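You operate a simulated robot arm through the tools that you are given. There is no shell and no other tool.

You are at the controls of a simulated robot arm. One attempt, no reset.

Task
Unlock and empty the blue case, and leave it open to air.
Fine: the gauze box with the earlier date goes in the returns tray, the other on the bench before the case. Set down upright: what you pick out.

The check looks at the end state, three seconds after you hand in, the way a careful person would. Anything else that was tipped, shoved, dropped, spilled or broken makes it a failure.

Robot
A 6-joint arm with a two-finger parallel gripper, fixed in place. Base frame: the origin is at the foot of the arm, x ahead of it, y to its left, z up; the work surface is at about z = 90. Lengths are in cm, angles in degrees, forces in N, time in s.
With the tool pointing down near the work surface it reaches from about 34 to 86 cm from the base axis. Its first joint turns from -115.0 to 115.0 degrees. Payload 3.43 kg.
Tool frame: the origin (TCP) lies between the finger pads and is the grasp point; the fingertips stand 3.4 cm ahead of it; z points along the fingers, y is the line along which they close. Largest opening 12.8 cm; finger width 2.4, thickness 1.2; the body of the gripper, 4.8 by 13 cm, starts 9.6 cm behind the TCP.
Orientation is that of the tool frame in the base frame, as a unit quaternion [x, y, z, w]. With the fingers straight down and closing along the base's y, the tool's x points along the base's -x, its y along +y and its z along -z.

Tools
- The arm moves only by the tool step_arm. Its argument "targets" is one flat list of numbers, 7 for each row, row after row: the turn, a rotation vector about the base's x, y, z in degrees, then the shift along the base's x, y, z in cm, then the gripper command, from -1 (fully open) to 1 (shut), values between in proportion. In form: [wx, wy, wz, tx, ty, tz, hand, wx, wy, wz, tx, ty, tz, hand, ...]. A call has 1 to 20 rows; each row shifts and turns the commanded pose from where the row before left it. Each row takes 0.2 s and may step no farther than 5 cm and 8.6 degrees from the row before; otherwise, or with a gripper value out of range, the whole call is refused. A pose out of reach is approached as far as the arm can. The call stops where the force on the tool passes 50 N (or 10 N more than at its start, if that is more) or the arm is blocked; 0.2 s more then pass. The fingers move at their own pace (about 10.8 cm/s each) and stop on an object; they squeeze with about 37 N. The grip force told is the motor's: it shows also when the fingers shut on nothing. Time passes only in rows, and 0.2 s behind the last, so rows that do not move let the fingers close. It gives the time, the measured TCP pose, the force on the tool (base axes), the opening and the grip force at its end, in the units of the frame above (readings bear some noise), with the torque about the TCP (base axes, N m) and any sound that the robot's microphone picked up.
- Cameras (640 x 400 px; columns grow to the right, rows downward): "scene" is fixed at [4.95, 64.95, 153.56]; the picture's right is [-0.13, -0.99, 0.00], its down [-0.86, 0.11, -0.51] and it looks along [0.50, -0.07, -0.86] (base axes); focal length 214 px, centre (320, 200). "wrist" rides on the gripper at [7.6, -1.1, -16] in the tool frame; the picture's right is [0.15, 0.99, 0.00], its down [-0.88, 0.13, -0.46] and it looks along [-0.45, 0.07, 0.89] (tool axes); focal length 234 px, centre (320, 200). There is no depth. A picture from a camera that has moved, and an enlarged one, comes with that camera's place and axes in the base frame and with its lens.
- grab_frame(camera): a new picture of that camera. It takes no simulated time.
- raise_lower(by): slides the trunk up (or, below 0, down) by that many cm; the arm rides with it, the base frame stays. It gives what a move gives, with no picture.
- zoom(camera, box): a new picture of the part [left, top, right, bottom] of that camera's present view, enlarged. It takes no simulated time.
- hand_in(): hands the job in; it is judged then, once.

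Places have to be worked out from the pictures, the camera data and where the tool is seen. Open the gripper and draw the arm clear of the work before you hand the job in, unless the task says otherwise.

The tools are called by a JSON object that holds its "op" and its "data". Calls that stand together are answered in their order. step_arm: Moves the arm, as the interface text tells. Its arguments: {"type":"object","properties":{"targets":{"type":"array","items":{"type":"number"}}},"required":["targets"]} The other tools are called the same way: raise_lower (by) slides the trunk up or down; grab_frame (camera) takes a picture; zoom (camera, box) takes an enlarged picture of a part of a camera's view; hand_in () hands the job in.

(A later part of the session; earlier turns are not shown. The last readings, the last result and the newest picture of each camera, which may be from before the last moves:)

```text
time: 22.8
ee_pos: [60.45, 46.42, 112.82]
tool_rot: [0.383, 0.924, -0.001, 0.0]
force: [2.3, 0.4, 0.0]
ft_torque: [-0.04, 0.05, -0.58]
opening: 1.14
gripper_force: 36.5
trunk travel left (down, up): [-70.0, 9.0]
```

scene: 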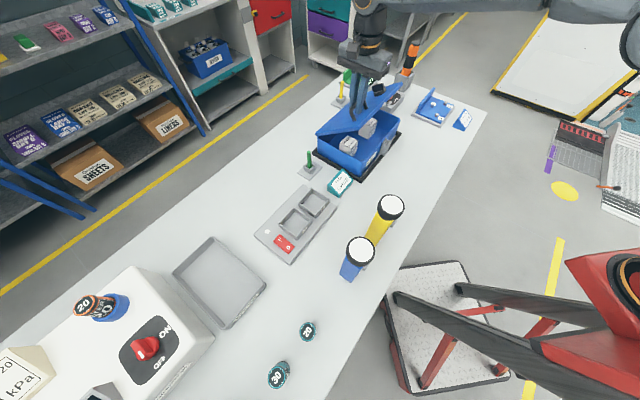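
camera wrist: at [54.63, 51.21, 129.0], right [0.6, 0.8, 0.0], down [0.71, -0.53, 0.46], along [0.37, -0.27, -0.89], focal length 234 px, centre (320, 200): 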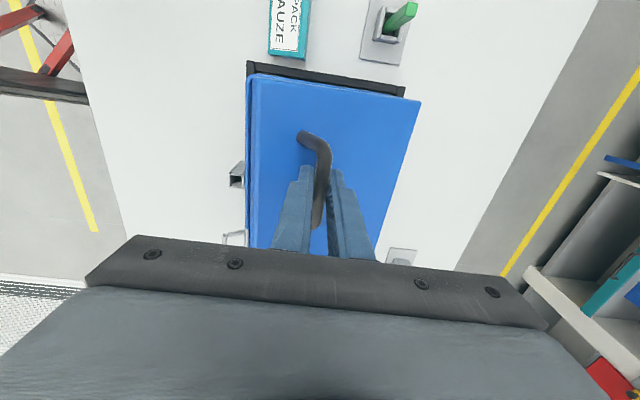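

The tangential force flipped sign (−3 N up, +1.6 N down), so the hinge has friction and the lid is light. I continue the arc with a corrected radius up to about 66°.

{"op": "step_arm", "data": {"targets": [0, 0, 0, 0.835, 0.835, 0.8, 1, 0, 0, 0, 0.835, 0.835, 0.73, 1, 0, 0, 0, 0.92, 0.92, 0.6, 1, 0, 0, 0, 0.92, 0.92, 0.51, 1]}}

{"op": "zoom", "data": {"camera": "scene", "box": [310, 65, 440, 185]}}

```text
time: 23.8
ee_pos: [63.86, 49.77, 115.63]
tool_rot: [0.383, 0.924, 0.001, 0.0]
force: [-5.3, -3.0, 14.8]
ft_torque: [-0.36, -0.23, -0.84]
opening: 1.19
gripper_force: 37.6
trunk travel left (down, up): [-70.0, 9.0]
```

```text
3.33 times, centred on (375, 125) of scene
camera zoom: at [4.95, 64.95, 153.56], right [-0.13, -0.99, 0.0], down [-0.86, 0.11, -0.51], along [0.5, -0.07, -0.86], focal length 715 px, centre (137, 450)
```

zoom: 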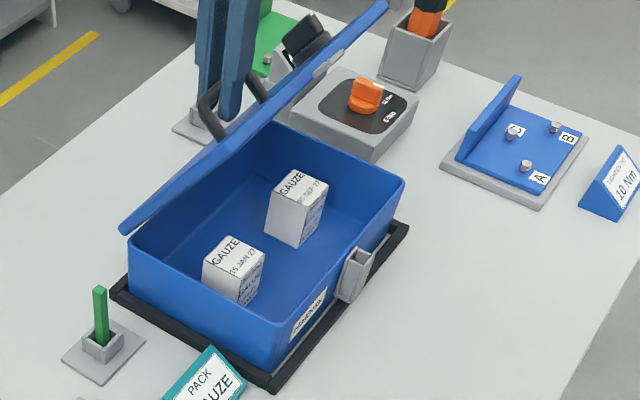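

Radial force again shows a slightly larger arc; the lid is at about 57°. I correct upward and continue to about 76° in small steps.

{"op": "step_arm", "data": {"targets": [0, 0, 0, 0.9, 0.9, 0.75, 1, 0, 0, 0, 1.0, 1.0, 0.42, 1, 0, 0, 0, 0.9, 0.9, 0.25, 1, 0, 0, 0, 0.9, 0.9, 0.1, 1]}}

{"op": "grab_frame", "data": {"camera": "scene"}}

{"op": "zoom", "data": {"camera": "scene", "box": [310, 65, 440, 185]}}

```text
time: 24.8
ee_pos: [65.28, 51.06, 116.46]
tool_rot: [0.382, 0.924, 0.0, 0.0]
force: [-1.9, 1.1, 0.0]
ft_torque: [0.13, 0.2, -0.69]
opening: 1.16
gripper_force: 37.3
out of reach, approached as far as the arm can: row 2, 3, 4
trunk travel left (down, up): [-70.0, 9.0]
```

```text
taken
```

scene: 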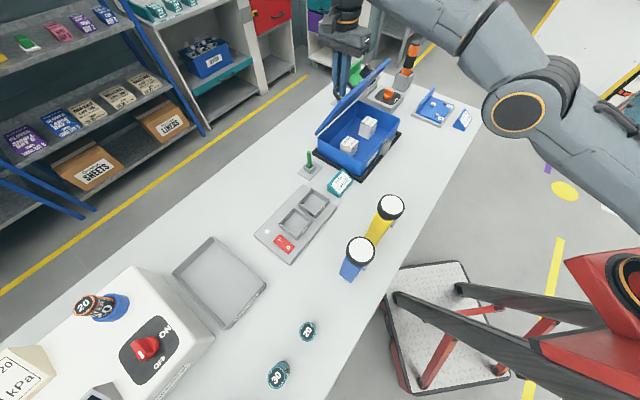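

```text
3.33 times, centred on (375, 125) of scene
camera zoom: at [4.95, 64.95, 153.56], right [-0.13, -0.99, 0.0], down [-0.86, 0.11, -0.51], along [0.5, -0.07, -0.86], focal length 715 px, centre (137, 450)
```

zoom: 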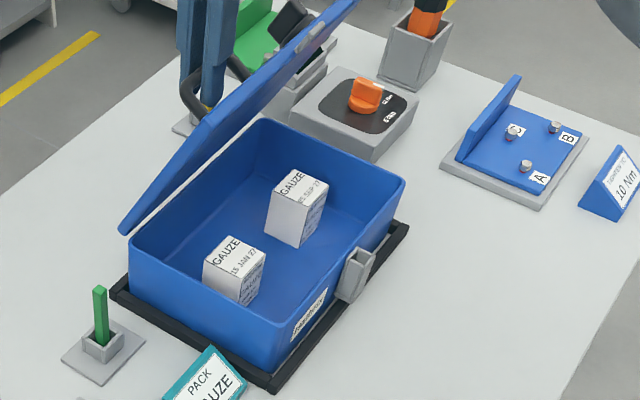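

At the reach limit with the lid at about 63°, and force near zero. I loosen the fingers slightly (they still straddle the bar and would catch it) to see whether the lid stays by itself.

{"op": "step_arm", "data": {"targets": [0, 0, 0, 0, 0, 0, 0.55, 0, 0, 0, 0, 0, 0, 0.55, 0, 0, 0, 0, 0, 0, 0.55]}}

{"op": "zoom", "data": {"camera": "scene", "box": [310, 65, 440, 185]}}

{"op": "grab_frame", "data": {"camera": "wrist"}}

```text
time: 25.6
ee_pos: [65.29, 51.19, 116.5]
tool_rot: [0.382, 0.924, -0.001, 0.0]
force: [1.3, 0.2, 0.1]
ft_torque: [-0.03, -0.02, 0.01]
opening: 2.9
gripper_force: 0.0
trunk travel left (down, up): [-70.0, 9.0]
```

```text
3.33 times, centred on (375, 125) of scene
camera zoom: at [4.95, 64.95, 153.56], right [-0.13, -0.99, 0.0], down [-0.86, 0.11, -0.51], along [0.5, -0.07, -0.86], focal length 715 px, centre (137, 450)
```

zoom: 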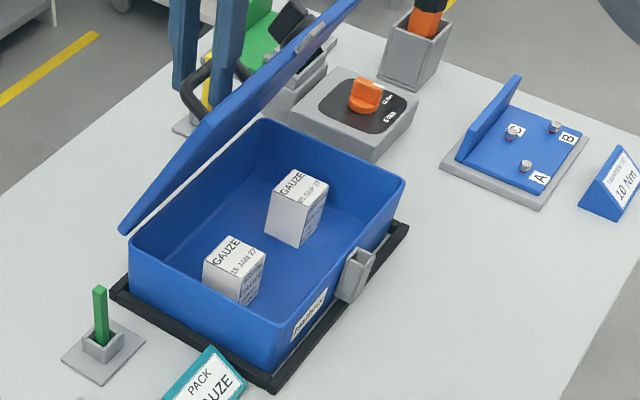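

```text
taken
camera wrist: at [59.15, 55.72, 132.32], right [0.6, 0.8, 0.0], down [0.71, -0.53, 0.46], along [0.37, -0.27, -0.89], focal length 234 px, centre (320, 200)
```

wrist: 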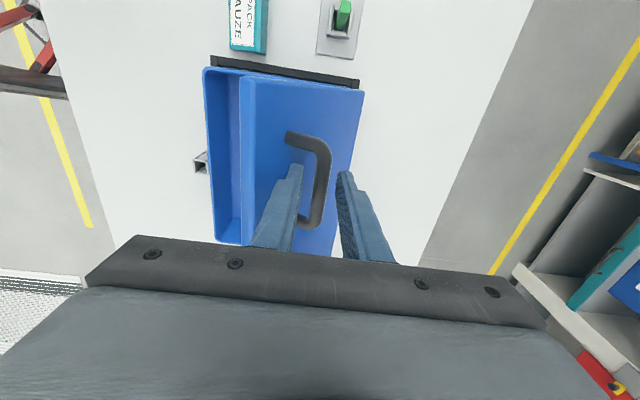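

The lid holds itself. I raise the gripper straight up off the handle, in small steps.

{"op": "step_arm", "data": {"targets": [0, 0, 0, 0, 0, 2, 0.55]}}

```text
time: 26.0
ee_pos: [64.89, 50.74, 118.16]
tool_rot: [0.382, 0.924, -0.001, -0.001]
force: [-0.1, 1.3, 0.1]
ft_torque: [-0.03, 0.01, 0.0]
opening: 2.88
gripper_force: 0.0
out of reach, approached as far as the arm can: row 1
trunk travel left (down, up): [-70.0, 9.0]
```

The arm slides inward slightly as it rises, still clear of the lid. I continue up.

{"op": "step_arm", "data": {"targets": [0, 0, 0, -0.3, -0.3, 2, 0.55, 0, 0, 0, -0.3, -0.3, 2, 0.55]}}

{"op": "zoom", "data": {"camera": "scene", "box": [310, 55, 440, 175]}}

{"op": "grab_frame", "data": {"camera": "wrist"}}

```text
time: 26.6
ee_pos: [63.83, 49.74, 122.08]
tool_rot: [0.382, 0.924, 0.0, 0.0]
force: [0.3, 0.4, -0.2]
ft_torque: [-0.01, -0.02, 0.02]
opening: 2.85
gripper_force: 0.1
out of reach, approached as far as the arm can: row 2
trunk travel left (down, up): [-70.0, 9.0]
```

```text
3.33 times, centred on (375, 115) of scene
camera zoom: at [4.95, 64.95, 153.56], right [-0.13, -0.99, 0.0], down [-0.86, 0.11, -0.51], along [0.5, -0.07, -0.86], focal length 715 px, centre (137, 483)
```

zoom: 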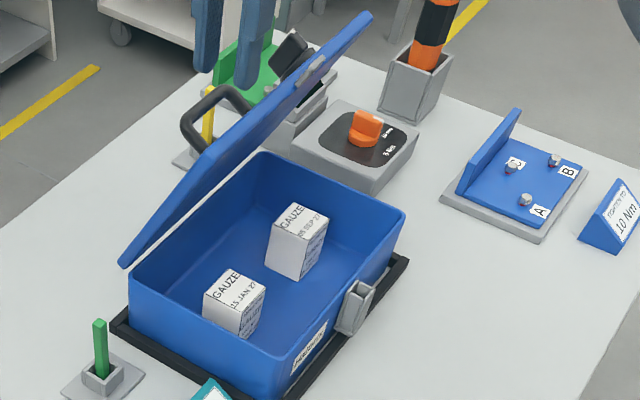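

```text
taken
camera wrist: at [57.69, 54.37, 137.94], right [0.6, 0.8, 0.0], down [0.72, -0.53, 0.46], along [0.37, -0.27, -0.89], focal length 234 px, centre (320, 200)
```

wrist: 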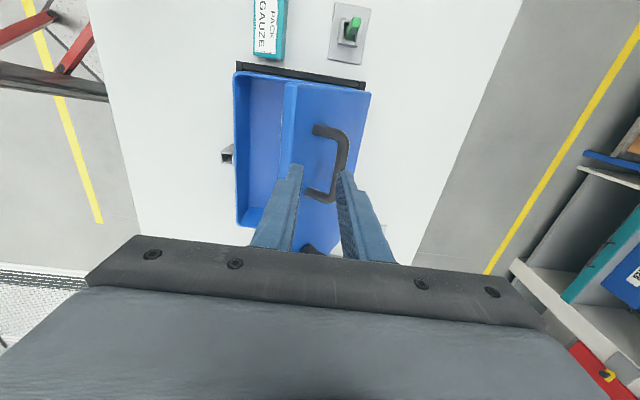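

The fingers are off the handle. I rise further before crossing back over the lid's edge toward the front.

{"op": "step_arm", "data": {"targets": [0, 0, 0, -0.8, -0.8, 3, 0.55, 0, 0, 0, -0.8, -0.8, 3, 0.55, 0, 0, 0, -2.5, -2.5, 1, 0.55, 0, 0, 0, -3, -3, 0, 0.55, 0, 0, 0, -3, -3, 0, 0.55, 0, 0, 0, -3, -3, 0, 0.55]}}

{"op": "grab_frame", "data": {"camera": "scene"}}

{"op": "zoom", "data": {"camera": "scene", "box": [340, 110, 410, 170]}}

{"op": "grab_frame", "data": {"camera": "wrist"}}

```text
time: 28.0
ee_pos: [62.07, 45.65, 131.52]
tool_rot: [0.383, 0.924, 0.0, 0.0]
force: [1.2, -0.2, 0.7]
ft_torque: [-0.02, 0.01, -0.01]
opening: 2.89
gripper_force: 0.0
out of reach, approached as far as the arm can: row 3, 4, 5, 6
trunk travel left (down, up): [-70.0, 9.0]
```

```text
taken
```

scene: 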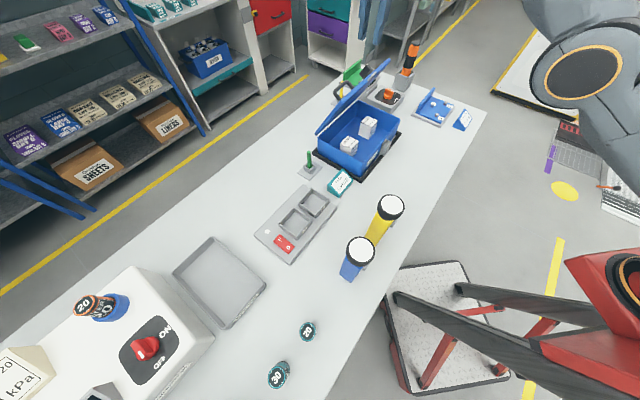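

```text
6.67 times, centred on (375, 140) of scene
camera zoom: at [4.95, 64.95, 153.56], right [-0.13, -0.99, 0.0], down [-0.86, 0.11, -0.51], along [0.5, -0.07, -0.86], focal length 1430 px, centre (-47, 600)
```

zoom: 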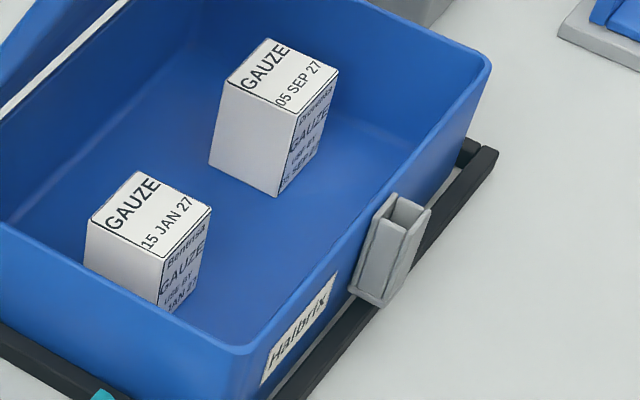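

```text
taken
camera wrist: at [55.93, 50.24, 147.46], right [0.6, 0.8, 0.0], down [0.71, -0.53, 0.46], along [0.37, -0.27, -0.89], focal length 234 px, centre (320, 200)
```

wrist: 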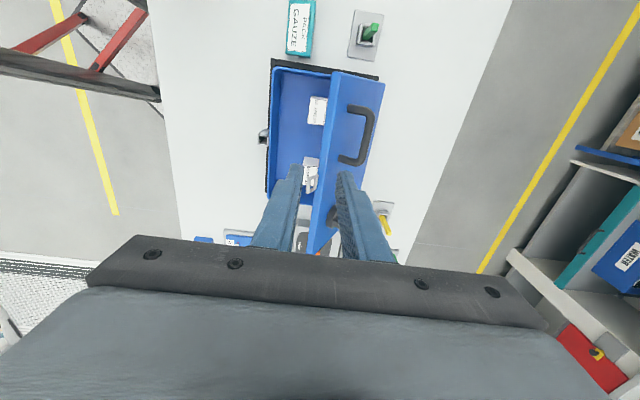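

The dates read 15 JAN 27 (left) and 05 SEP 27 (right). The arm reported being at its reach limit, so I send an idle row to see where the commanded pose settles.

{"op": "step_arm", "data": {"targets": [0, 0, 0, 0, 0, 0, 0.55]}}

{"op": "zoom", "data": {"camera": "scene", "box": [355, 110, 385, 140]}}

{"op": "zoom", "data": {"camera": "scene", "box": [335, 130, 365, 160]}}

```text
time: 28.4
ee_pos: [62.24, 45.68, 131.54]
tool_rot: [0.382, 0.924, 0.0, 0.0]
force: [-1.4, 0.0, -0.3]
ft_torque: [0.0, 0.0, -0.01]
opening: 2.9
gripper_force: 0.1
trunk travel left (down, up): [-70.0, 9.0]
```

```text
13.33 times, centred on (370, 125) of scene
camera zoom: at [4.95, 64.95, 153.56], right [-0.13, -0.99, 0.0], down [-0.86, 0.11, -0.51], along [0.5, -0.07, -0.86], focal length 2860 px, centre (-347, 1200)
```

zoom: 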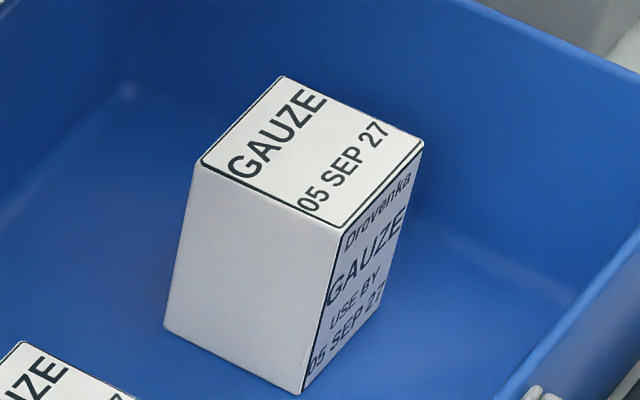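

```text
13.33 times, centred on (350, 145) of scene
camera zoom: at [4.95, 64.95, 153.56], right [-0.13, -0.99, 0.0], down [-0.86, 0.11, -0.51], along [0.5, -0.07, -0.86], focal length 2860 px, centre (-80, 933)
```

zoom: 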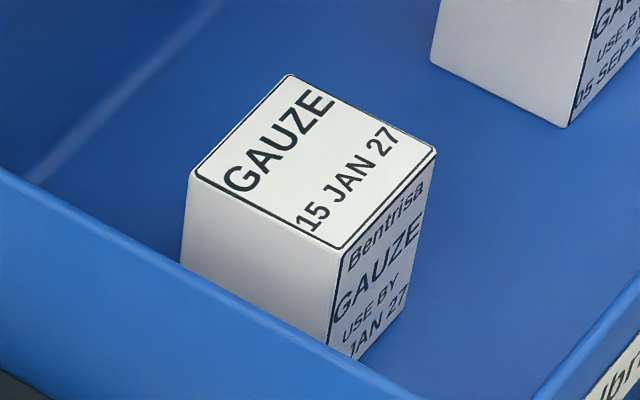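

The earlier date is 15 JAN 27 (left box) → returns tray; 05 SEP 27 → bench in front of the case. The lid at ~63° would block a vertical approach, so I first retreat in front of it, then will push it fully open from inside with closed fingers.

{"op": "step_arm", "data": {"targets": [0, 0, 0, -1.5, -1.5, 0, 0.55, 0, 0, 0, -2, -2, 0, 1, 0, 0, 0, -2, -2, -1, 1, 0, 0, 0, -2, -2, -1.5, 1, 0, 0, 0, -2.3, -2.8, -1.5, 1]}}

{"op": "zoom", "data": {"camera": "scene", "box": [310, 45, 440, 165]}}

```text
time: 29.6
ee_pos: [52.24, 35.35, 127.33]
tool_rot: [0.383, 0.924, 0.0, -0.001]
force: [0.2, 1.1, -0.4]
ft_torque: [-0.03, 0.01, 0.0]
opening: 0.0
gripper_force: 32.9
trunk travel left (down, up): [-70.0, 9.0]
```

```text
3.33 times, centred on (375, 105) of scene
camera zoom: at [4.95, 64.95, 153.56], right [-0.13, -0.99, 0.0], down [-0.86, 0.11, -0.51], along [0.5, -0.07, -0.86], focal length 715 px, centre (137, 517)
```

zoom: 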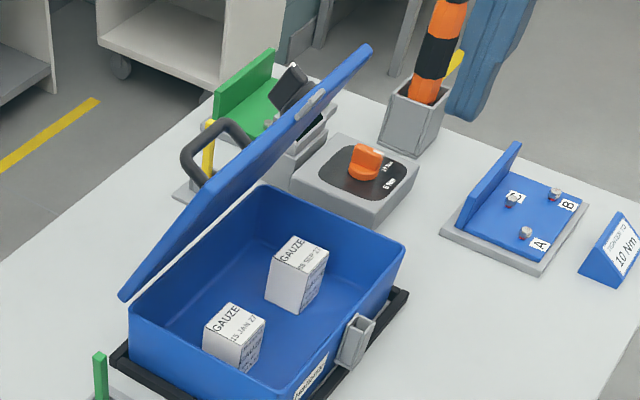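

The lid holds. I turn the tool to yaw −135° and tilt it about 50° so that the closed fingers point toward the lid's inner face.

{"op": "step_arm", "data": {"targets": [0, 0, -7.5, 0, 0, 0, 1, 0, 0, -7.5, 0, 0, 0, 1, 0, 0, -7.5, 0, 0, 0, 1, 0, 0, -7.5, 0, 0, 0, 1, 0, 0, -7.5, 0, 0, 0, 1, 0, 0, -7.5, 0, 0, 0, 1, 0, 0, -7.5, 0, 0, 0, 1, 0, 0, -7.5, 0, 0, 0, 1, 0, 0, -7.5, 0, 0, 0, 1, 0, 0, -7.5, 0, 0, 0, 1, 0, 0, -7.5, 0, 0, 0, 1, 0, 0, -7.5, 0, 0, 0, 1, 5.05, -5.05, 0, 0, 0, 0, 1, 5.05, -5.05, 0, 0, 0, 0, 1, 5.05, -5.05, 0, 0, 0, 0, 1, 5.05, -5.05, 0, 0, 0, 0, 1, 5.05, -5.05, 0, 0, 0, 0, 1, 5.05, -5.05, 0, 0, 0, 0, 1, 5.05, -5.05, 0, 0, 0, 0, 1]}}

{"op": "grab_frame", "data": {"camera": "wrist"}}

{"op": "grab_frame", "data": {"camera": "scene"}}

```text
time: 33.6
ee_pos: [52.36, 35.25, 127.52]
tool_rot: [0.837, 0.347, 0.392, -0.161]
force: [0.2, -0.3, -0.3]
ft_torque: [0.01, 0.02, -0.01]
opening: 0.0
gripper_force: 33.3
trunk travel left (down, up): [-70.0, 9.0]
```

```text
taken
camera wrist: at [46.21, 30.88, 143.47], right [0.77, -0.63, 0.11], down [-0.55, -0.74, -0.38], along [0.33, 0.23, -0.92], focal length 234 px, centre (320, 200)
```

wrist: 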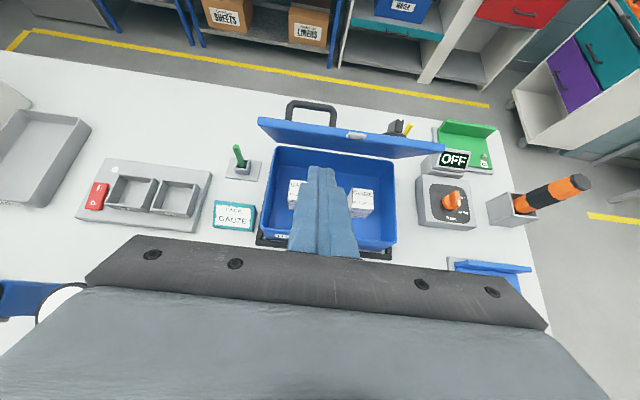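

```text
taken
```

scene: 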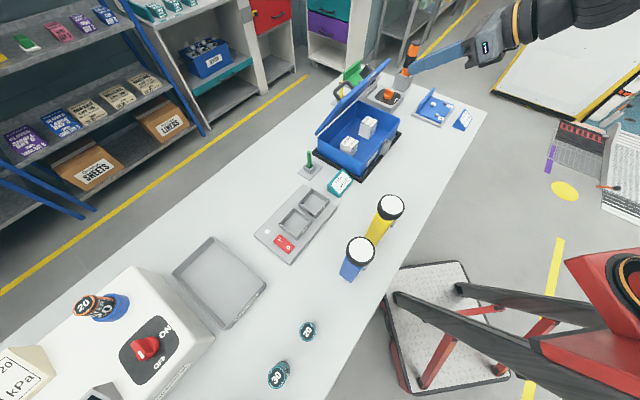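

Good view: the lid's inner face is ahead of the fingertips. I come down in front of the lid and approach it gently.

{"op": "step_arm", "data": {"targets": [0, 0, 0, 1.4, 1.4, -4, 1, 0, 0, 0, 1.4, 1.4, -4, 1, 0, 0, 0, 1.4, 1.4, -4, 1, 0, 0, 0, 1.2, 1.2, 0, 1, 0, 0, 0, 1.2, 1.2, 0, 1]}}

{"op": "grab_frame", "data": {"camera": "wrist"}}

{"op": "zoom", "data": {"camera": "scene", "box": [310, 45, 440, 165]}}

```text
time: 34.8
ee_pos: [58.85, 42.0, 115.45]
tool_rot: [0.838, 0.347, 0.39, -0.161]
force: [0.0, -0.1, -0.7]
ft_torque: [0.0, 0.01, -0.06]
opening: 0.0
gripper_force: 33.1
trunk travel left (down, up): [-70.0, 9.0]
```

```text
taken
camera wrist: at [52.78, 37.59, 131.42], right [0.77, -0.63, 0.11], down [-0.55, -0.74, -0.38], along [0.32, 0.23, -0.92], focal length 234 px, centre (320, 200)
```

wrist: 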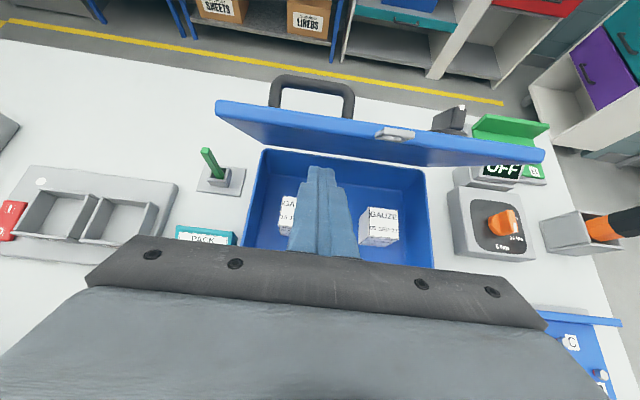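

```text
3.33 times, centred on (375, 105) of scene
camera zoom: at [4.95, 64.95, 153.56], right [-0.13, -0.99, 0.0], down [-0.86, 0.11, -0.51], along [0.5, -0.07, -0.86], focal length 715 px, centre (137, 517)
```

zoom: 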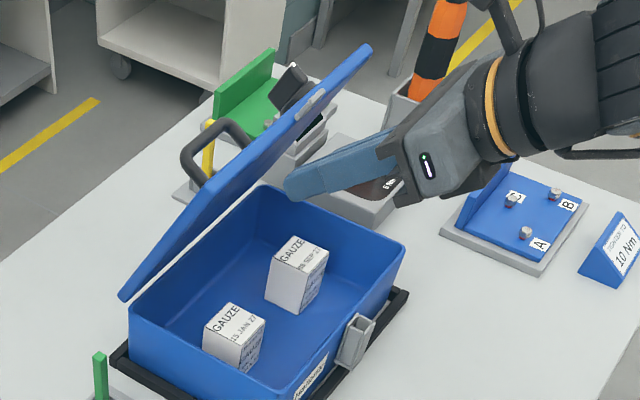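

I push the lid inward along +h in small steps.

{"op": "step_arm", "data": {"targets": [0, 0, 0, 1.0, 1.0, 0, 1, 0, 0, 0, 1.0, 1.0, 0.1, 1, 0, 0, 0, 0.8, 0.8, 0.2, 1, 0, 0, 0, 0.8, 0.8, 0.2, 1]}}

{"op": "zoom", "data": {"camera": "scene", "box": [310, 45, 440, 165]}}

```text
time: 35.8
ee_pos: [62.41, 45.58, 115.95]
tool_rot: [0.837, 0.347, 0.39, -0.162]
force: [-0.6, -0.5, 0.6]
ft_torque: [-0.01, 0.0, -0.01]
opening: 0.0
gripper_force: 33.2
trunk travel left (down, up): [-70.0, 9.0]
```

```text
3.33 times, centred on (375, 105) of scene
camera zoom: at [4.95, 64.95, 153.56], right [-0.13, -0.99, 0.0], down [-0.86, 0.11, -0.51], along [0.5, -0.07, -0.86], focal length 715 px, centre (137, 517)
```

zoom: 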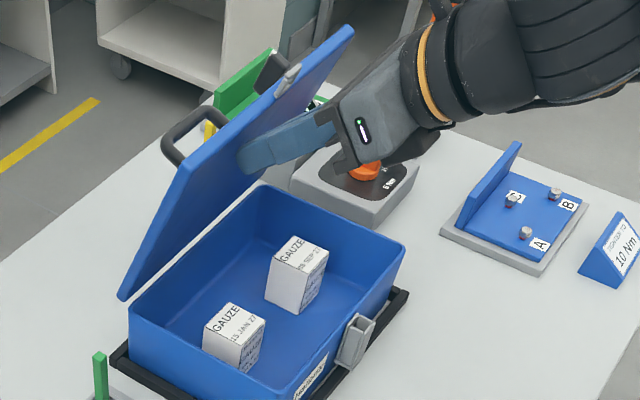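

The lid swings back easily. I continue pushing.

{"op": "step_arm", "data": {"targets": [0, 0, 0, 1.0, 1.0, 0.2, 1, 0, 0, 0, 1.0, 1.0, 0.2, 1, 0, 0, 0, 0.8, 0.8, 0.1, 1, 0, 0, 0, 0.8, 0.8, 0.1, 1]}}

{"op": "zoom", "data": {"camera": "scene", "box": [310, 45, 440, 165]}}

```text
time: 36.8
ee_pos: [66.07, 49.22, 116.73]
tool_rot: [0.837, 0.347, 0.39, -0.161]
force: [0.2, 0.9, 0.0]
ft_torque: [-0.03, 0.0, -0.02]
opening: 0.0
gripper_force: 33.5
trunk travel left (down, up): [-70.0, 9.0]
```

```text
3.33 times, centred on (375, 105) of scene
camera zoom: at [4.95, 64.95, 153.56], right [-0.13, -0.99, 0.0], down [-0.86, 0.11, -0.51], along [0.5, -0.07, -0.86], focal length 715 px, centre (137, 517)
```

zoom: 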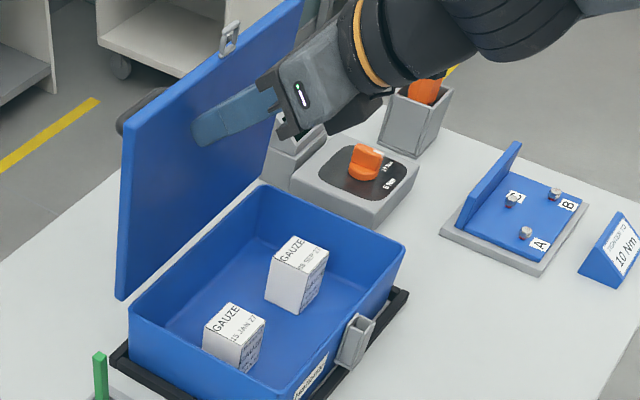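

The lid is near 86–90°. I push a little further, watching the force for the end stop.

{"op": "step_arm", "data": {"targets": [0, 0, 0, 0.6, 0.6, 0, 1, 0, 0, 0, 0.6, 0.6, 0, 1, 0, 0, 0, 0.6, 0.6, 0, 1]}}

{"op": "zoom", "data": {"camera": "scene", "box": [310, 45, 440, 165]}}

{"op": "grab_frame", "data": {"camera": "wrist"}}

```text
time: 37.6
ee_pos: [67.79, 51.08, 116.66]
tool_rot: [0.838, 0.347, 0.39, -0.161]
force: [-0.1, 0.3, 0.1]
ft_torque: [0.0, -0.03, -0.01]
opening: 0.0
gripper_force: 33.2
trunk travel left (down, up): [-70.0, 9.0]
```

```text
3.33 times, centred on (375, 105) of scene
camera zoom: at [4.95, 64.95, 153.56], right [-0.13, -0.99, 0.0], down [-0.86, 0.11, -0.51], along [0.5, -0.07, -0.86], focal length 715 px, centre (137, 517)
```

zoom: 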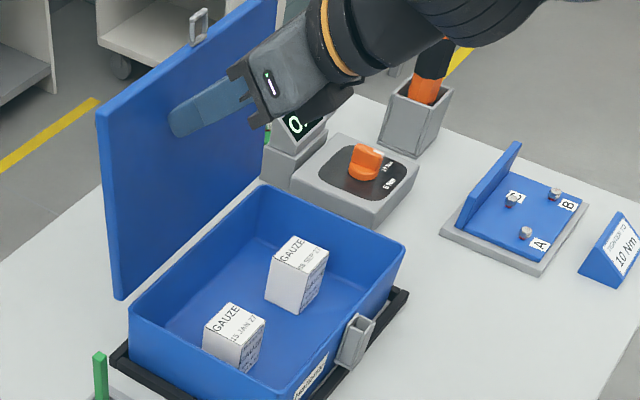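

```text
taken
camera wrist: at [61.78, 46.57, 132.62], right [0.77, -0.63, 0.11], down [-0.55, -0.74, -0.38], along [0.32, 0.23, -0.92], focal length 234 px, centre (320, 200)
```

wrist: 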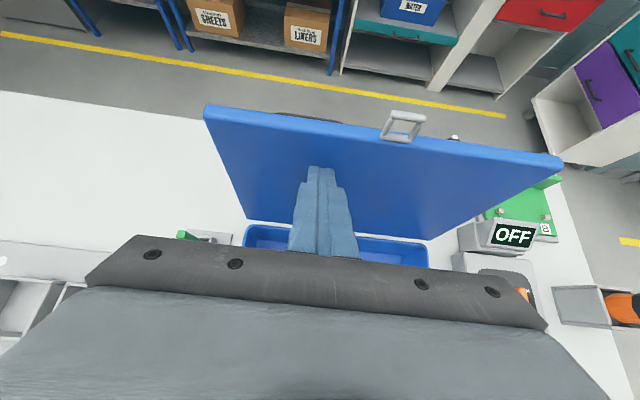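

The lid is now about 97° open and past vertical. I back the fingers off and bring the tool upright again, in front of the lid.

{"op": "step_arm", "data": {"targets": [0, 0, 0, -2, -2, 0.5, 1, 0, 0, 0, -2, -2, 0.5, 1, 0, 0, 0, -2, -2, 0.5, 1, 0, 0, 0, -2.4, -2.4, 0.5, 1, 0, 0, 0, -2.4, -2.4, 0.5, 1, -5.05, 5.05, 0, 0, 0, 0, 1, -5.05, 5.05, 0, 0, 0, 0, 1, -5.05, 5.05, 0, 0, 0, 0, 1, -5.05, 5.05, 0, 0, 0, 0, 1, -5.05, 5.05, 0, 0, 0, 0, 1, -5.05, 5.05, 0, 0, 0, 0, 1, -5.05, 5.05, 0, 0, 0, 0, 1]}}

{"op": "grab_frame", "data": {"camera": "scene"}}

{"op": "grab_frame", "data": {"camera": "wrist"}}

```text
time: 40.2
ee_pos: [56.79, 40.57, 119.17]
tool_rot: [0.923, 0.384, 0.023, -0.02]
force: [-1.0, -0.2, 0.7]
ft_torque: [0.06, -0.04, -0.02]
opening: 0.0
gripper_force: 32.9
out of reach, approached as far as the arm can: row 6
trunk travel left (down, up): [-70.0, 9.0]
```

```text
taken
```

scene: 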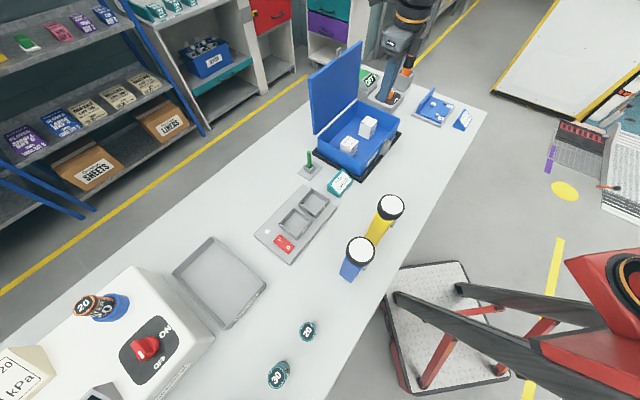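

```text
taken
camera wrist: at [60.83, 45.86, 135.54], right [0.8, -0.59, -0.01], down [-0.54, -0.74, 0.4], along [-0.24, -0.32, -0.92], focal length 234 px, centre (320, 200)
```

wrist: 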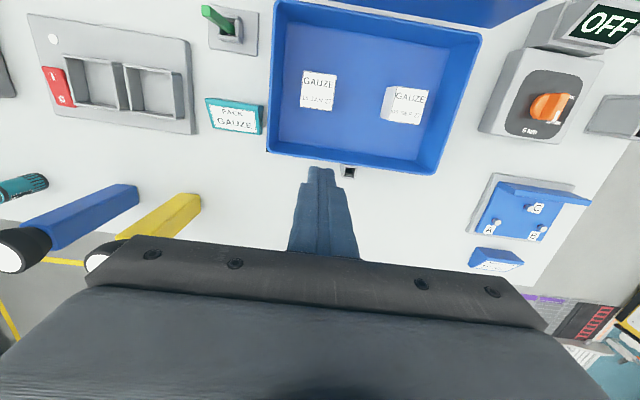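

The residual tilt is about 3.5° (one row was clipped); I'll fix it. First a closer look at the boxes from this overhead view.

{"op": "zoom", "data": {"camera": "wrist", "box": [260, 40, 480, 180]}}

{"op": "zoom", "data": {"camera": "scene", "box": [310, 30, 440, 190]}}

```text
2.86 times, centred on (370, 110) of wrist
camera zoom: at [60.83, 45.86, 135.54], right [0.8, -0.59, -0.01], down [-0.54, -0.74, 0.4], along [-0.24, -0.32, -0.92], focal length 669 px, centre (177, 457)
```

zoom: 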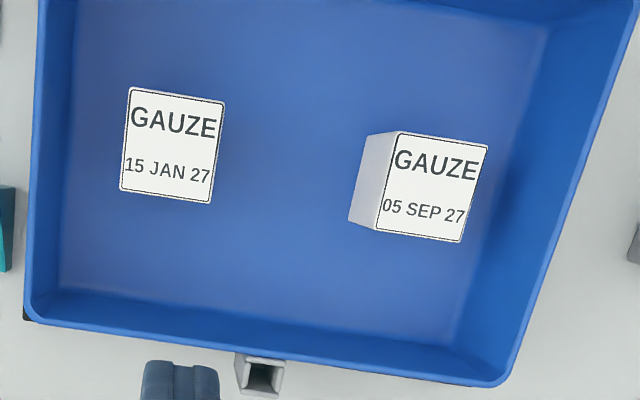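

```text
2.50 times, centred on (375, 110) of scene
camera zoom: at [4.95, 64.95, 153.56], right [-0.13, -0.99, 0.0], down [-0.86, 0.11, -0.51], along [0.5, -0.07, -0.86], focal length 536 px, centre (182, 425)
```

zoom: 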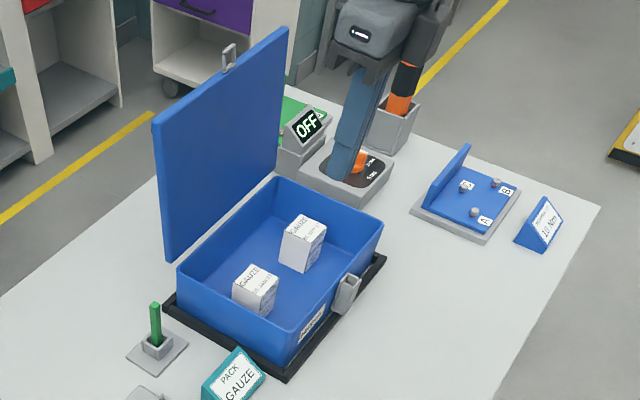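

Dates confirmed clearly: 15 JAN 27 and 05 SEP 27. I place the SEP box at about (70.8, 37.0), top z≈97, aligned with the case; I level the tool, turn to yaw −45° and hover above it with fingers open to 8 cm.

{"op": "step_arm", "data": {"targets": [-2.47, 2.47, 0, 0, 0, 0, 0, 0, 0, 7.5, 1.17, -0.3, 0, -0.25, 0, 0, 7.5, 1.17, -0.3, 0, -0.25, 0, 0, 7.5, 1.17, -0.3, 0, -0.25, 0, 0, 7.5, 1.17, -0.3, 0, -0.25, 0, 0, 7.5, 1.17, -0.3, 0, -0.25, 0, 0, 7.5, 1.17, -0.3, 0, -0.25, 0, 0, 7.5, 1.17, -0.3, 0, -0.25, 0, 0, 7.5, 1.17, -0.3, 0, -0.25, 0, 0, 7.5, 1.17, -0.3, 0, -0.25, 0, 0, 7.5, 1.17, -0.3, 0, -0.25, 0, 0, 7.5, 1.17, -0.3, -1, -0.25, 0, 0, 7.5, 1.17, -0.3, -1, -0.25]}}

{"op": "grab_frame", "data": {"camera": "wrist"}}

{"op": "zoom", "data": {"camera": "scene", "box": [310, 30, 440, 190]}}

```text
time: 43.0
ee_pos: [70.85, 36.99, 117.2]
tool_rot: [0.382, 0.924, -0.009, -0.002]
force: [0.1, -0.4, 0.4]
ft_torque: [0.02, -0.03, -0.01]
opening: 8.0
gripper_force: 0.0
trunk travel left (down, up): [-70.0, 9.0]
```

```text
taken
camera wrist: at [64.9, 41.67, 133.09], right [0.59, 0.81, -0.02], down [0.72, -0.52, 0.45], along [0.36, -0.28, -0.89], focal length 234 px, centre (320, 200)
```

wrist: 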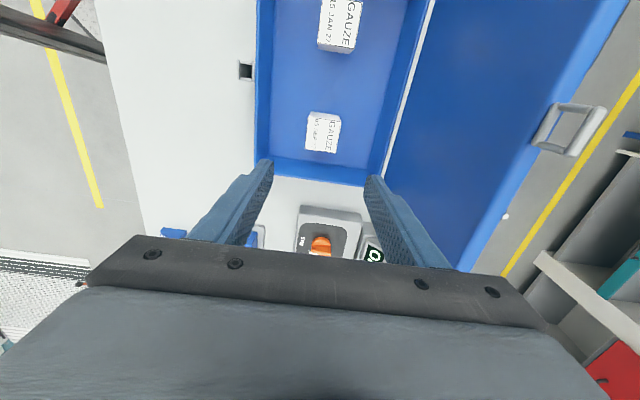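

```text
2.50 times, centred on (375, 110) of scene
camera zoom: at [4.95, 64.95, 153.56], right [-0.13, -0.99, 0.0], down [-0.86, 0.11, -0.51], along [0.5, -0.07, -0.86], focal length 536 px, centre (182, 425)
```

zoom: 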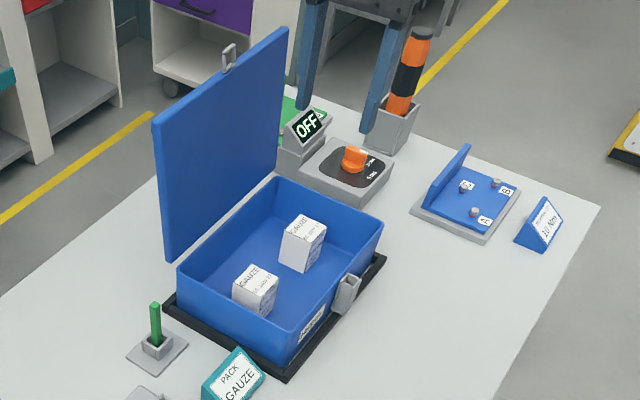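

A 1° residual tilt remains; I correct it and descend to 107 for a finer check of the box position.

{"op": "step_arm", "data": {"targets": [0.75, -0.75, 0, 0, 0, -3, -0.25, 0, 0, 0, 0, 0, -4, -0.25, 0, 0, 0, 0, 0, -3, -0.25]}}

{"op": "zoom", "data": {"camera": "wrist", "box": [220, 60, 420, 240]}}

```text
time: 43.8
ee_pos: [70.87, 36.85, 107.22]
tool_rot: [0.382, 0.924, 0.0, 0.001]
force: [-0.2, 0.3, 0.5]
ft_torque: [0.0, -0.06, 0.04]
opening: 8.0
gripper_force: 0.0
trunk travel left (down, up): [-70.0, 9.0]
```

```text
2.22 times, centred on (320, 150) of wrist
camera zoom: at [64.67, 41.47, 123.04], right [0.59, 0.8, 0.0], down [0.72, -0.53, 0.46], along [0.37, -0.27, -0.89], focal length 520 px, centre (320, 311)
```

zoom: 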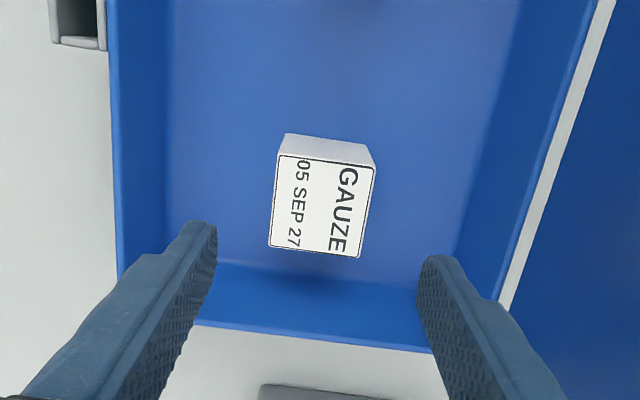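

The box sits within 0.2 cm of the tool axis. I descend so the fingertips are ~3 cm below the box top and grip it.

{"op": "step_arm", "data": {"targets": [0, 0, 0, -0.06, 0.15, -3, -0.25, 0, 0, 0, 0, 0, -3, -0.25, 0, 0, 0, 0, 0, -2.8, -0.25, 0, 0, 0, 0, 0, -1, -0.25]}}

{"op": "zoom", "data": {"camera": "wrist", "box": [220, 60, 420, 240]}}

{"op": "zoom", "data": {"camera": "scene", "box": [320, 80, 420, 170]}}

```text
time: 44.8
ee_pos: [70.79, 36.97, 97.4]
tool_rot: [0.382, 0.924, 0.0, 0.002]
force: [-0.5, -0.7, -0.1]
ft_torque: [-0.04, -0.01, 0.02]
opening: 7.98
gripper_force: 0.2
trunk travel left (down, up): [-70.0, 9.0]
```

```text
2.22 times, centred on (320, 150) of wrist
camera zoom: at [64.61, 41.6, 113.2], right [0.59, 0.8, 0.0], down [0.71, -0.53, 0.46], along [0.37, -0.27, -0.89], focal length 520 px, centre (320, 311)
```

zoom: 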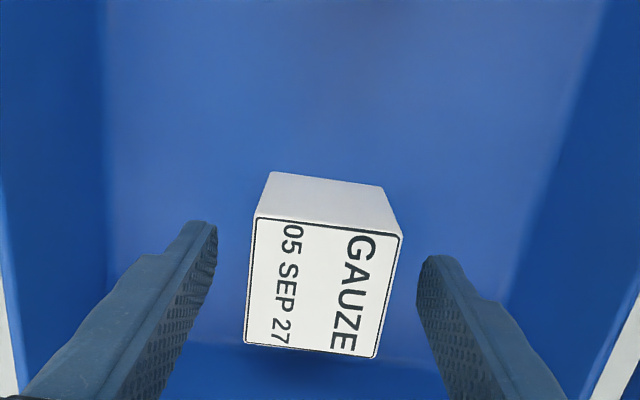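

```text
4.44 times, centred on (370, 125) of scene
camera zoom: at [4.95, 64.95, 153.56], right [-0.13, -0.99, 0.0], down [-0.86, 0.11, -0.51], along [0.5, -0.07, -0.86], focal length 953 px, centre (98, 533)
```

zoom: 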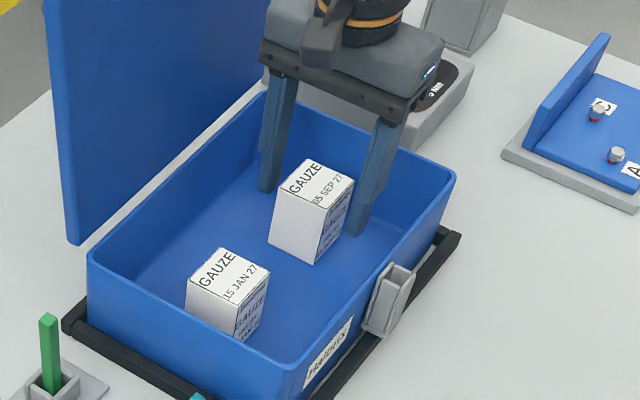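

The box is centred between the fingers. I close the gripper.

{"op": "step_arm", "data": {"targets": [0, 0, 0, 0, 0, 0, 0.1, 0, 0, 0, 0, 0, 0, 0.5, 0, 0, 0, 0, 0, 0, 1, 0, 0, 0, 0, 0, 0, 1]}}

{"op": "step_arm", "data": {"targets": [0, 0, 0, 0, 0, 1, 1, 0, 0, 0, 0, 0, 2, 1]}}

{"op": "zoom", "data": {"camera": "scene", "box": [320, 80, 420, 170]}}

{"op": "zoom", "data": {"camera": "wrist", "box": [220, 60, 420, 240]}}

```text
time: 45.8
ee_pos: [70.75, 37.1, 97.4]
tool_rot: [0.383, 0.924, 0.0, 0.001]
force: [-0.2, 0.6, 0.4]
ft_torque: [0.03, 0.01, 0.0]
opening: 4.92
gripper_force: 37.1
trunk travel left (down, up): [-70.0, 9.0]
```

```text
time: 46.4
ee_pos: [70.96, 37.1, 100.36]
tool_rot: [0.382, 0.924, -0.001, 0.001]
force: [0.3, -0.8, -1.3]
ft_torque: [-0.04, 0.01, 0.04]
opening: 4.91
gripper_force: 36.6
trunk travel left (down, up): [-70.0, 9.0]
```

```text
4.44 times, centred on (370, 125) of scene
camera zoom: at [4.95, 64.95, 153.56], right [-0.13, -0.99, 0.0], down [-0.86, 0.11, -0.51], along [0.5, -0.07, -0.86], focal length 953 px, centre (98, 533)
```

zoom: 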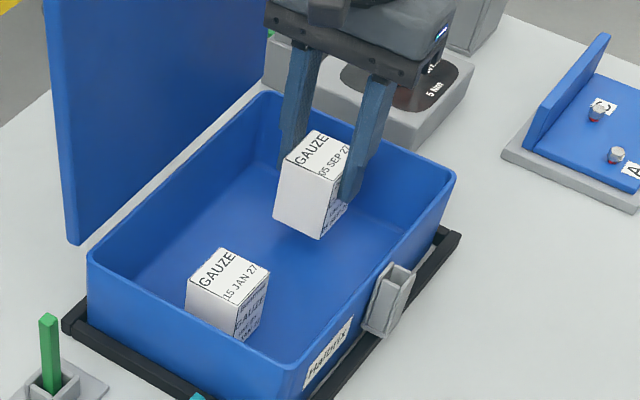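

```text
2.22 times, centred on (320, 150) of wrist
camera zoom: at [64.61, 41.63, 116.17], right [0.59, 0.8, 0.0], down [0.72, -0.53, 0.46], along [0.37, -0.27, -0.89], focal length 520 px, centre (320, 311)
```

zoom: 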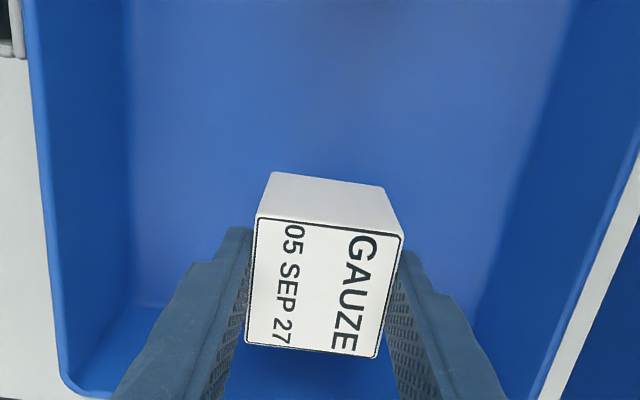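

The SEP box is held securely and lifted (4.9 cm grip). I raise it clear of the rim and carry it to the bench in front of the case, at about (50.9, 26.9).

{"op": "step_arm", "data": {"targets": [0, 0, 0, 0, 0, 4, 1, 0, 0, 0, 0, 0, 4, 1, 0, 0, 0, 0, 0, 3, 1, 0, 0, 0, -3.3, -1.7, 0, 1, 0, 0, 0, -3.3, -1.7, 0, 1, 0, 0, 0, -3.3, -1.7, 0, 1, 0, 0, 0, -3.3, -1.7, 0, 1, 0, 0, 0, -3.3, -1.7, 0, 1, 0, 0, 0, -3.3, -1.7, 0, 1]}}

{"op": "grab_frame", "data": {"camera": "scene"}}

{"op": "grab_frame", "data": {"camera": "wrist"}}

```text
time: 48.4
ee_pos: [51.26, 26.98, 111.37]
tool_rot: [0.382, 0.924, -0.001, 0.001]
force: [-0.4, 0.3, -1.1]
ft_torque: [-0.04, 0.04, 0.01]
opening: 4.91
gripper_force: 36.9
trunk travel left (down, up): [-70.0, 9.0]
```

```text
taken
```

scene: 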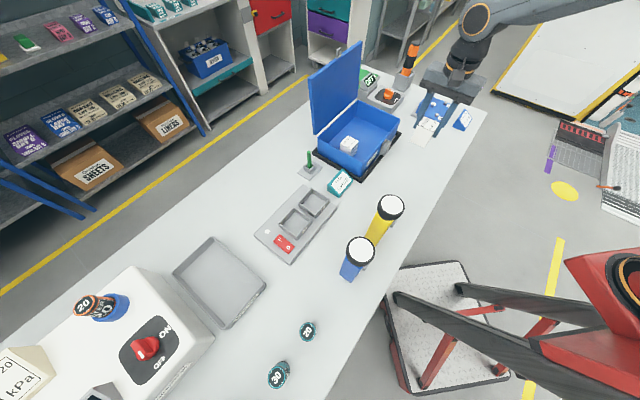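

```text
taken
camera wrist: at [44.97, 31.54, 127.18], right [0.59, 0.8, 0.0], down [0.72, -0.53, 0.46], along [0.37, -0.27, -0.89], focal length 234 px, centre (320, 200)
```

wrist: 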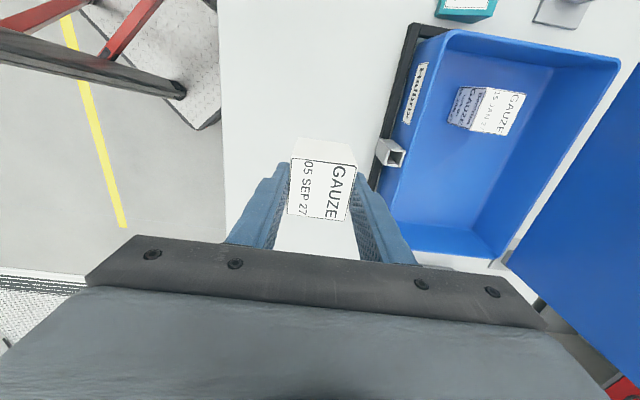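

The spot below is clear. I lower the box, slowly for the last part.

{"op": "step_arm", "data": {"targets": [0, 0, 0, 0, 0, -4, 1, 0, 0, 0, 0, 0, -4, 1, 0, 0, 0, 0, 0, -3.5, 1, 0, 0, 0, 0, 0, -1.5, 1, 0, 0, 0, 0, 0, -0.6, 1]}}

{"op": "zoom", "data": {"camera": "scene", "box": [360, 100, 480, 190]}}

```text
time: 49.6
ee_pos: [51.09, 26.99, 97.74]
tool_rot: [0.382, 0.924, -0.001, 0.001]
force: [-0.5, -0.4, -0.5]
ft_torque: [-0.04, -0.04, 0.04]
opening: 4.88
gripper_force: 36.9
trunk travel left (down, up): [-70.0, 9.0]
```

```text
4.44 times, centred on (420, 145) of scene
camera zoom: at [4.95, 64.95, 153.56], right [-0.13, -0.99, 0.0], down [-0.86, 0.11, -0.51], along [0.5, -0.07, -0.86], focal length 953 px, centre (-124, 444)
```

zoom: 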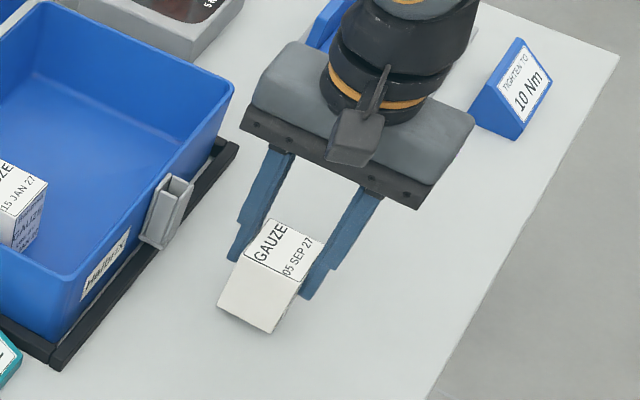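

Not yet touching. I lower in 0.3 cm steps until the force shows contact.

{"op": "step_arm", "data": {"targets": [0, 0, 0, 0, 0, -0.4, 1, 0, 0, 0, 0, 0, -0.3, 1]}}

{"op": "step_arm", "data": {"targets": [0, 0, 0, 0, 0, -0.25, 1, 0, 0, 0, 0, 0, 0, 1]}}

```text
time: 50.2
ee_pos: [51.0, 27.0, 97.08]
tool_rot: [0.382, 0.924, 0.0, 0.001]
force: [-0.2, -0.5, -0.7]
ft_torque: [0.01, 0.02, 0.02]
opening: 4.89
gripper_force: 36.9
trunk travel left (down, up): [-70.0, 9.0]
```

```text
time: 50.8
ee_pos: [51.0, 26.98, 96.85]
tool_rot: [0.382, 0.924, -0.001, 0.0]
force: [-0.4, 0.3, -0.7]
ft_torque: [-0.01, 0.01, 0.02]
opening: 4.88
gripper_force: 37.0
trunk travel left (down, up): [-70.0, 9.0]
```

{"op": "step_arm", "data": {"targets": [0, 0, 0, 0, 0, -0.2, 1, 0, 0, 0, 0, 0, 0, 1]}}

{"op": "zoom", "data": {"camera": "scene", "box": [390, 140, 430, 180]}}

```text
time: 51.4
ee_pos: [50.94, 26.89, 96.78]
tool_rot: [0.382, 0.924, -0.001, 0.001]
force: [-1.3, -0.1, 15.7]
ft_torque: [-0.2, 0.29, 0.05]
opening: 4.9
gripper_force: 37.3
trunk travel left (down, up): [-70.0, 9.0]
```

```text
10.00 times, centred on (410, 160) of scene
camera zoom: at [4.95, 64.95, 153.56], right [-0.13, -0.99, 0.0], down [-0.86, 0.11, -0.51], along [0.5, -0.07, -0.86], focal length 2145 px, centre (-580, 600)
```

zoom: 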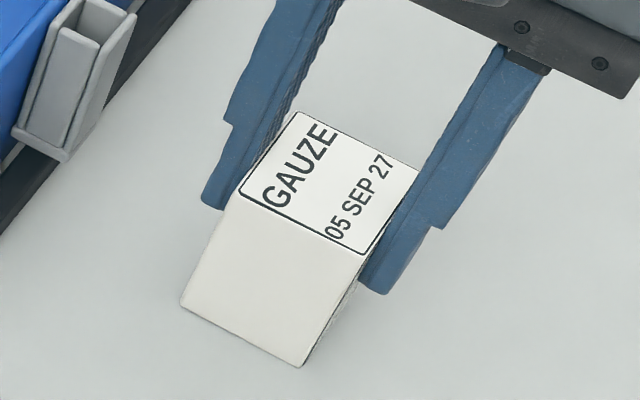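

Contact with the bench at TCP z≈96.75 (15.7 N). I relieve a touch, then open the fingers gently and rise.

{"op": "step_arm", "data": {"targets": [0, 0, 0, 0, 0, 0.1, 1, 0, 0, 0, 0, 0, 0, 0, 0, 0, 0, 0, 0, 0, -0.1, 0, 0, 0, 0, 0, 0, -0.1, 0, 0, 0, 0, 0, 2, -0.1, 0, 0, 0, 0, 0, 4, -0.1, 0, 0, 0, 0, 0, 4, -0.1, 0, 0, 0, 0, 0, 4, -0.1]}}

{"op": "grab_frame", "data": {"camera": "scene"}}

{"op": "zoom", "data": {"camera": "scene", "box": [360, 100, 480, 190]}}

{"op": "grab_frame", "data": {"camera": "wrist"}}

```text
time: 53.2
ee_pos: [51.2, 26.8, 110.88]
tool_rot: [0.382, 0.924, -0.001, 0.001]
force: [-0.1, -0.3, 0.5]
ft_torque: [0.0, 0.03, 0.01]
opening: 7.06
gripper_force: 0.0
trunk travel left (down, up): [-70.0, 9.0]
```

```text
taken
```

scene: 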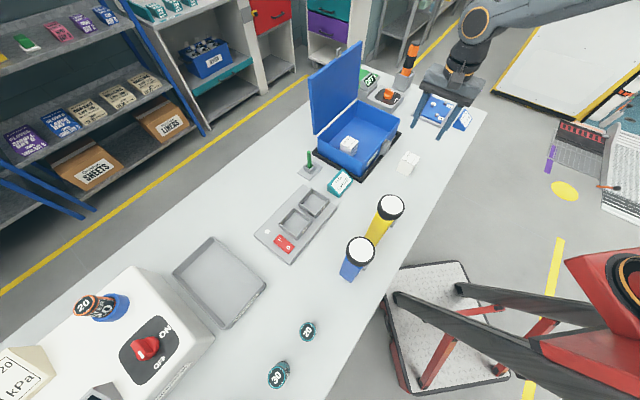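

```text
4.44 times, centred on (420, 145) of scene
camera zoom: at [4.95, 64.95, 153.56], right [-0.13, -0.99, 0.0], down [-0.86, 0.11, -0.51], along [0.5, -0.07, -0.86], focal length 953 px, centre (-124, 444)
```

zoom: 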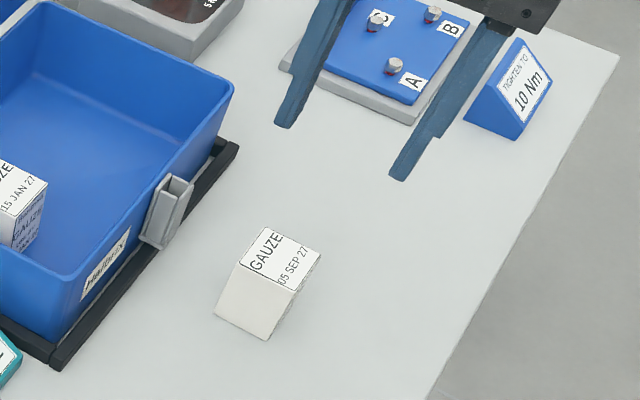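

```text
taken
camera wrist: at [44.92, 31.38, 126.69], right [0.59, 0.8, 0.0], down [0.72, -0.53, 0.46], along [0.37, -0.27, -0.89], focal length 234 px, centre (320, 200)
```

wrist: 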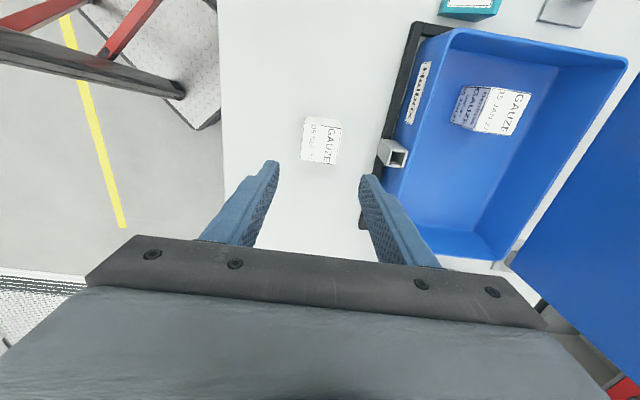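

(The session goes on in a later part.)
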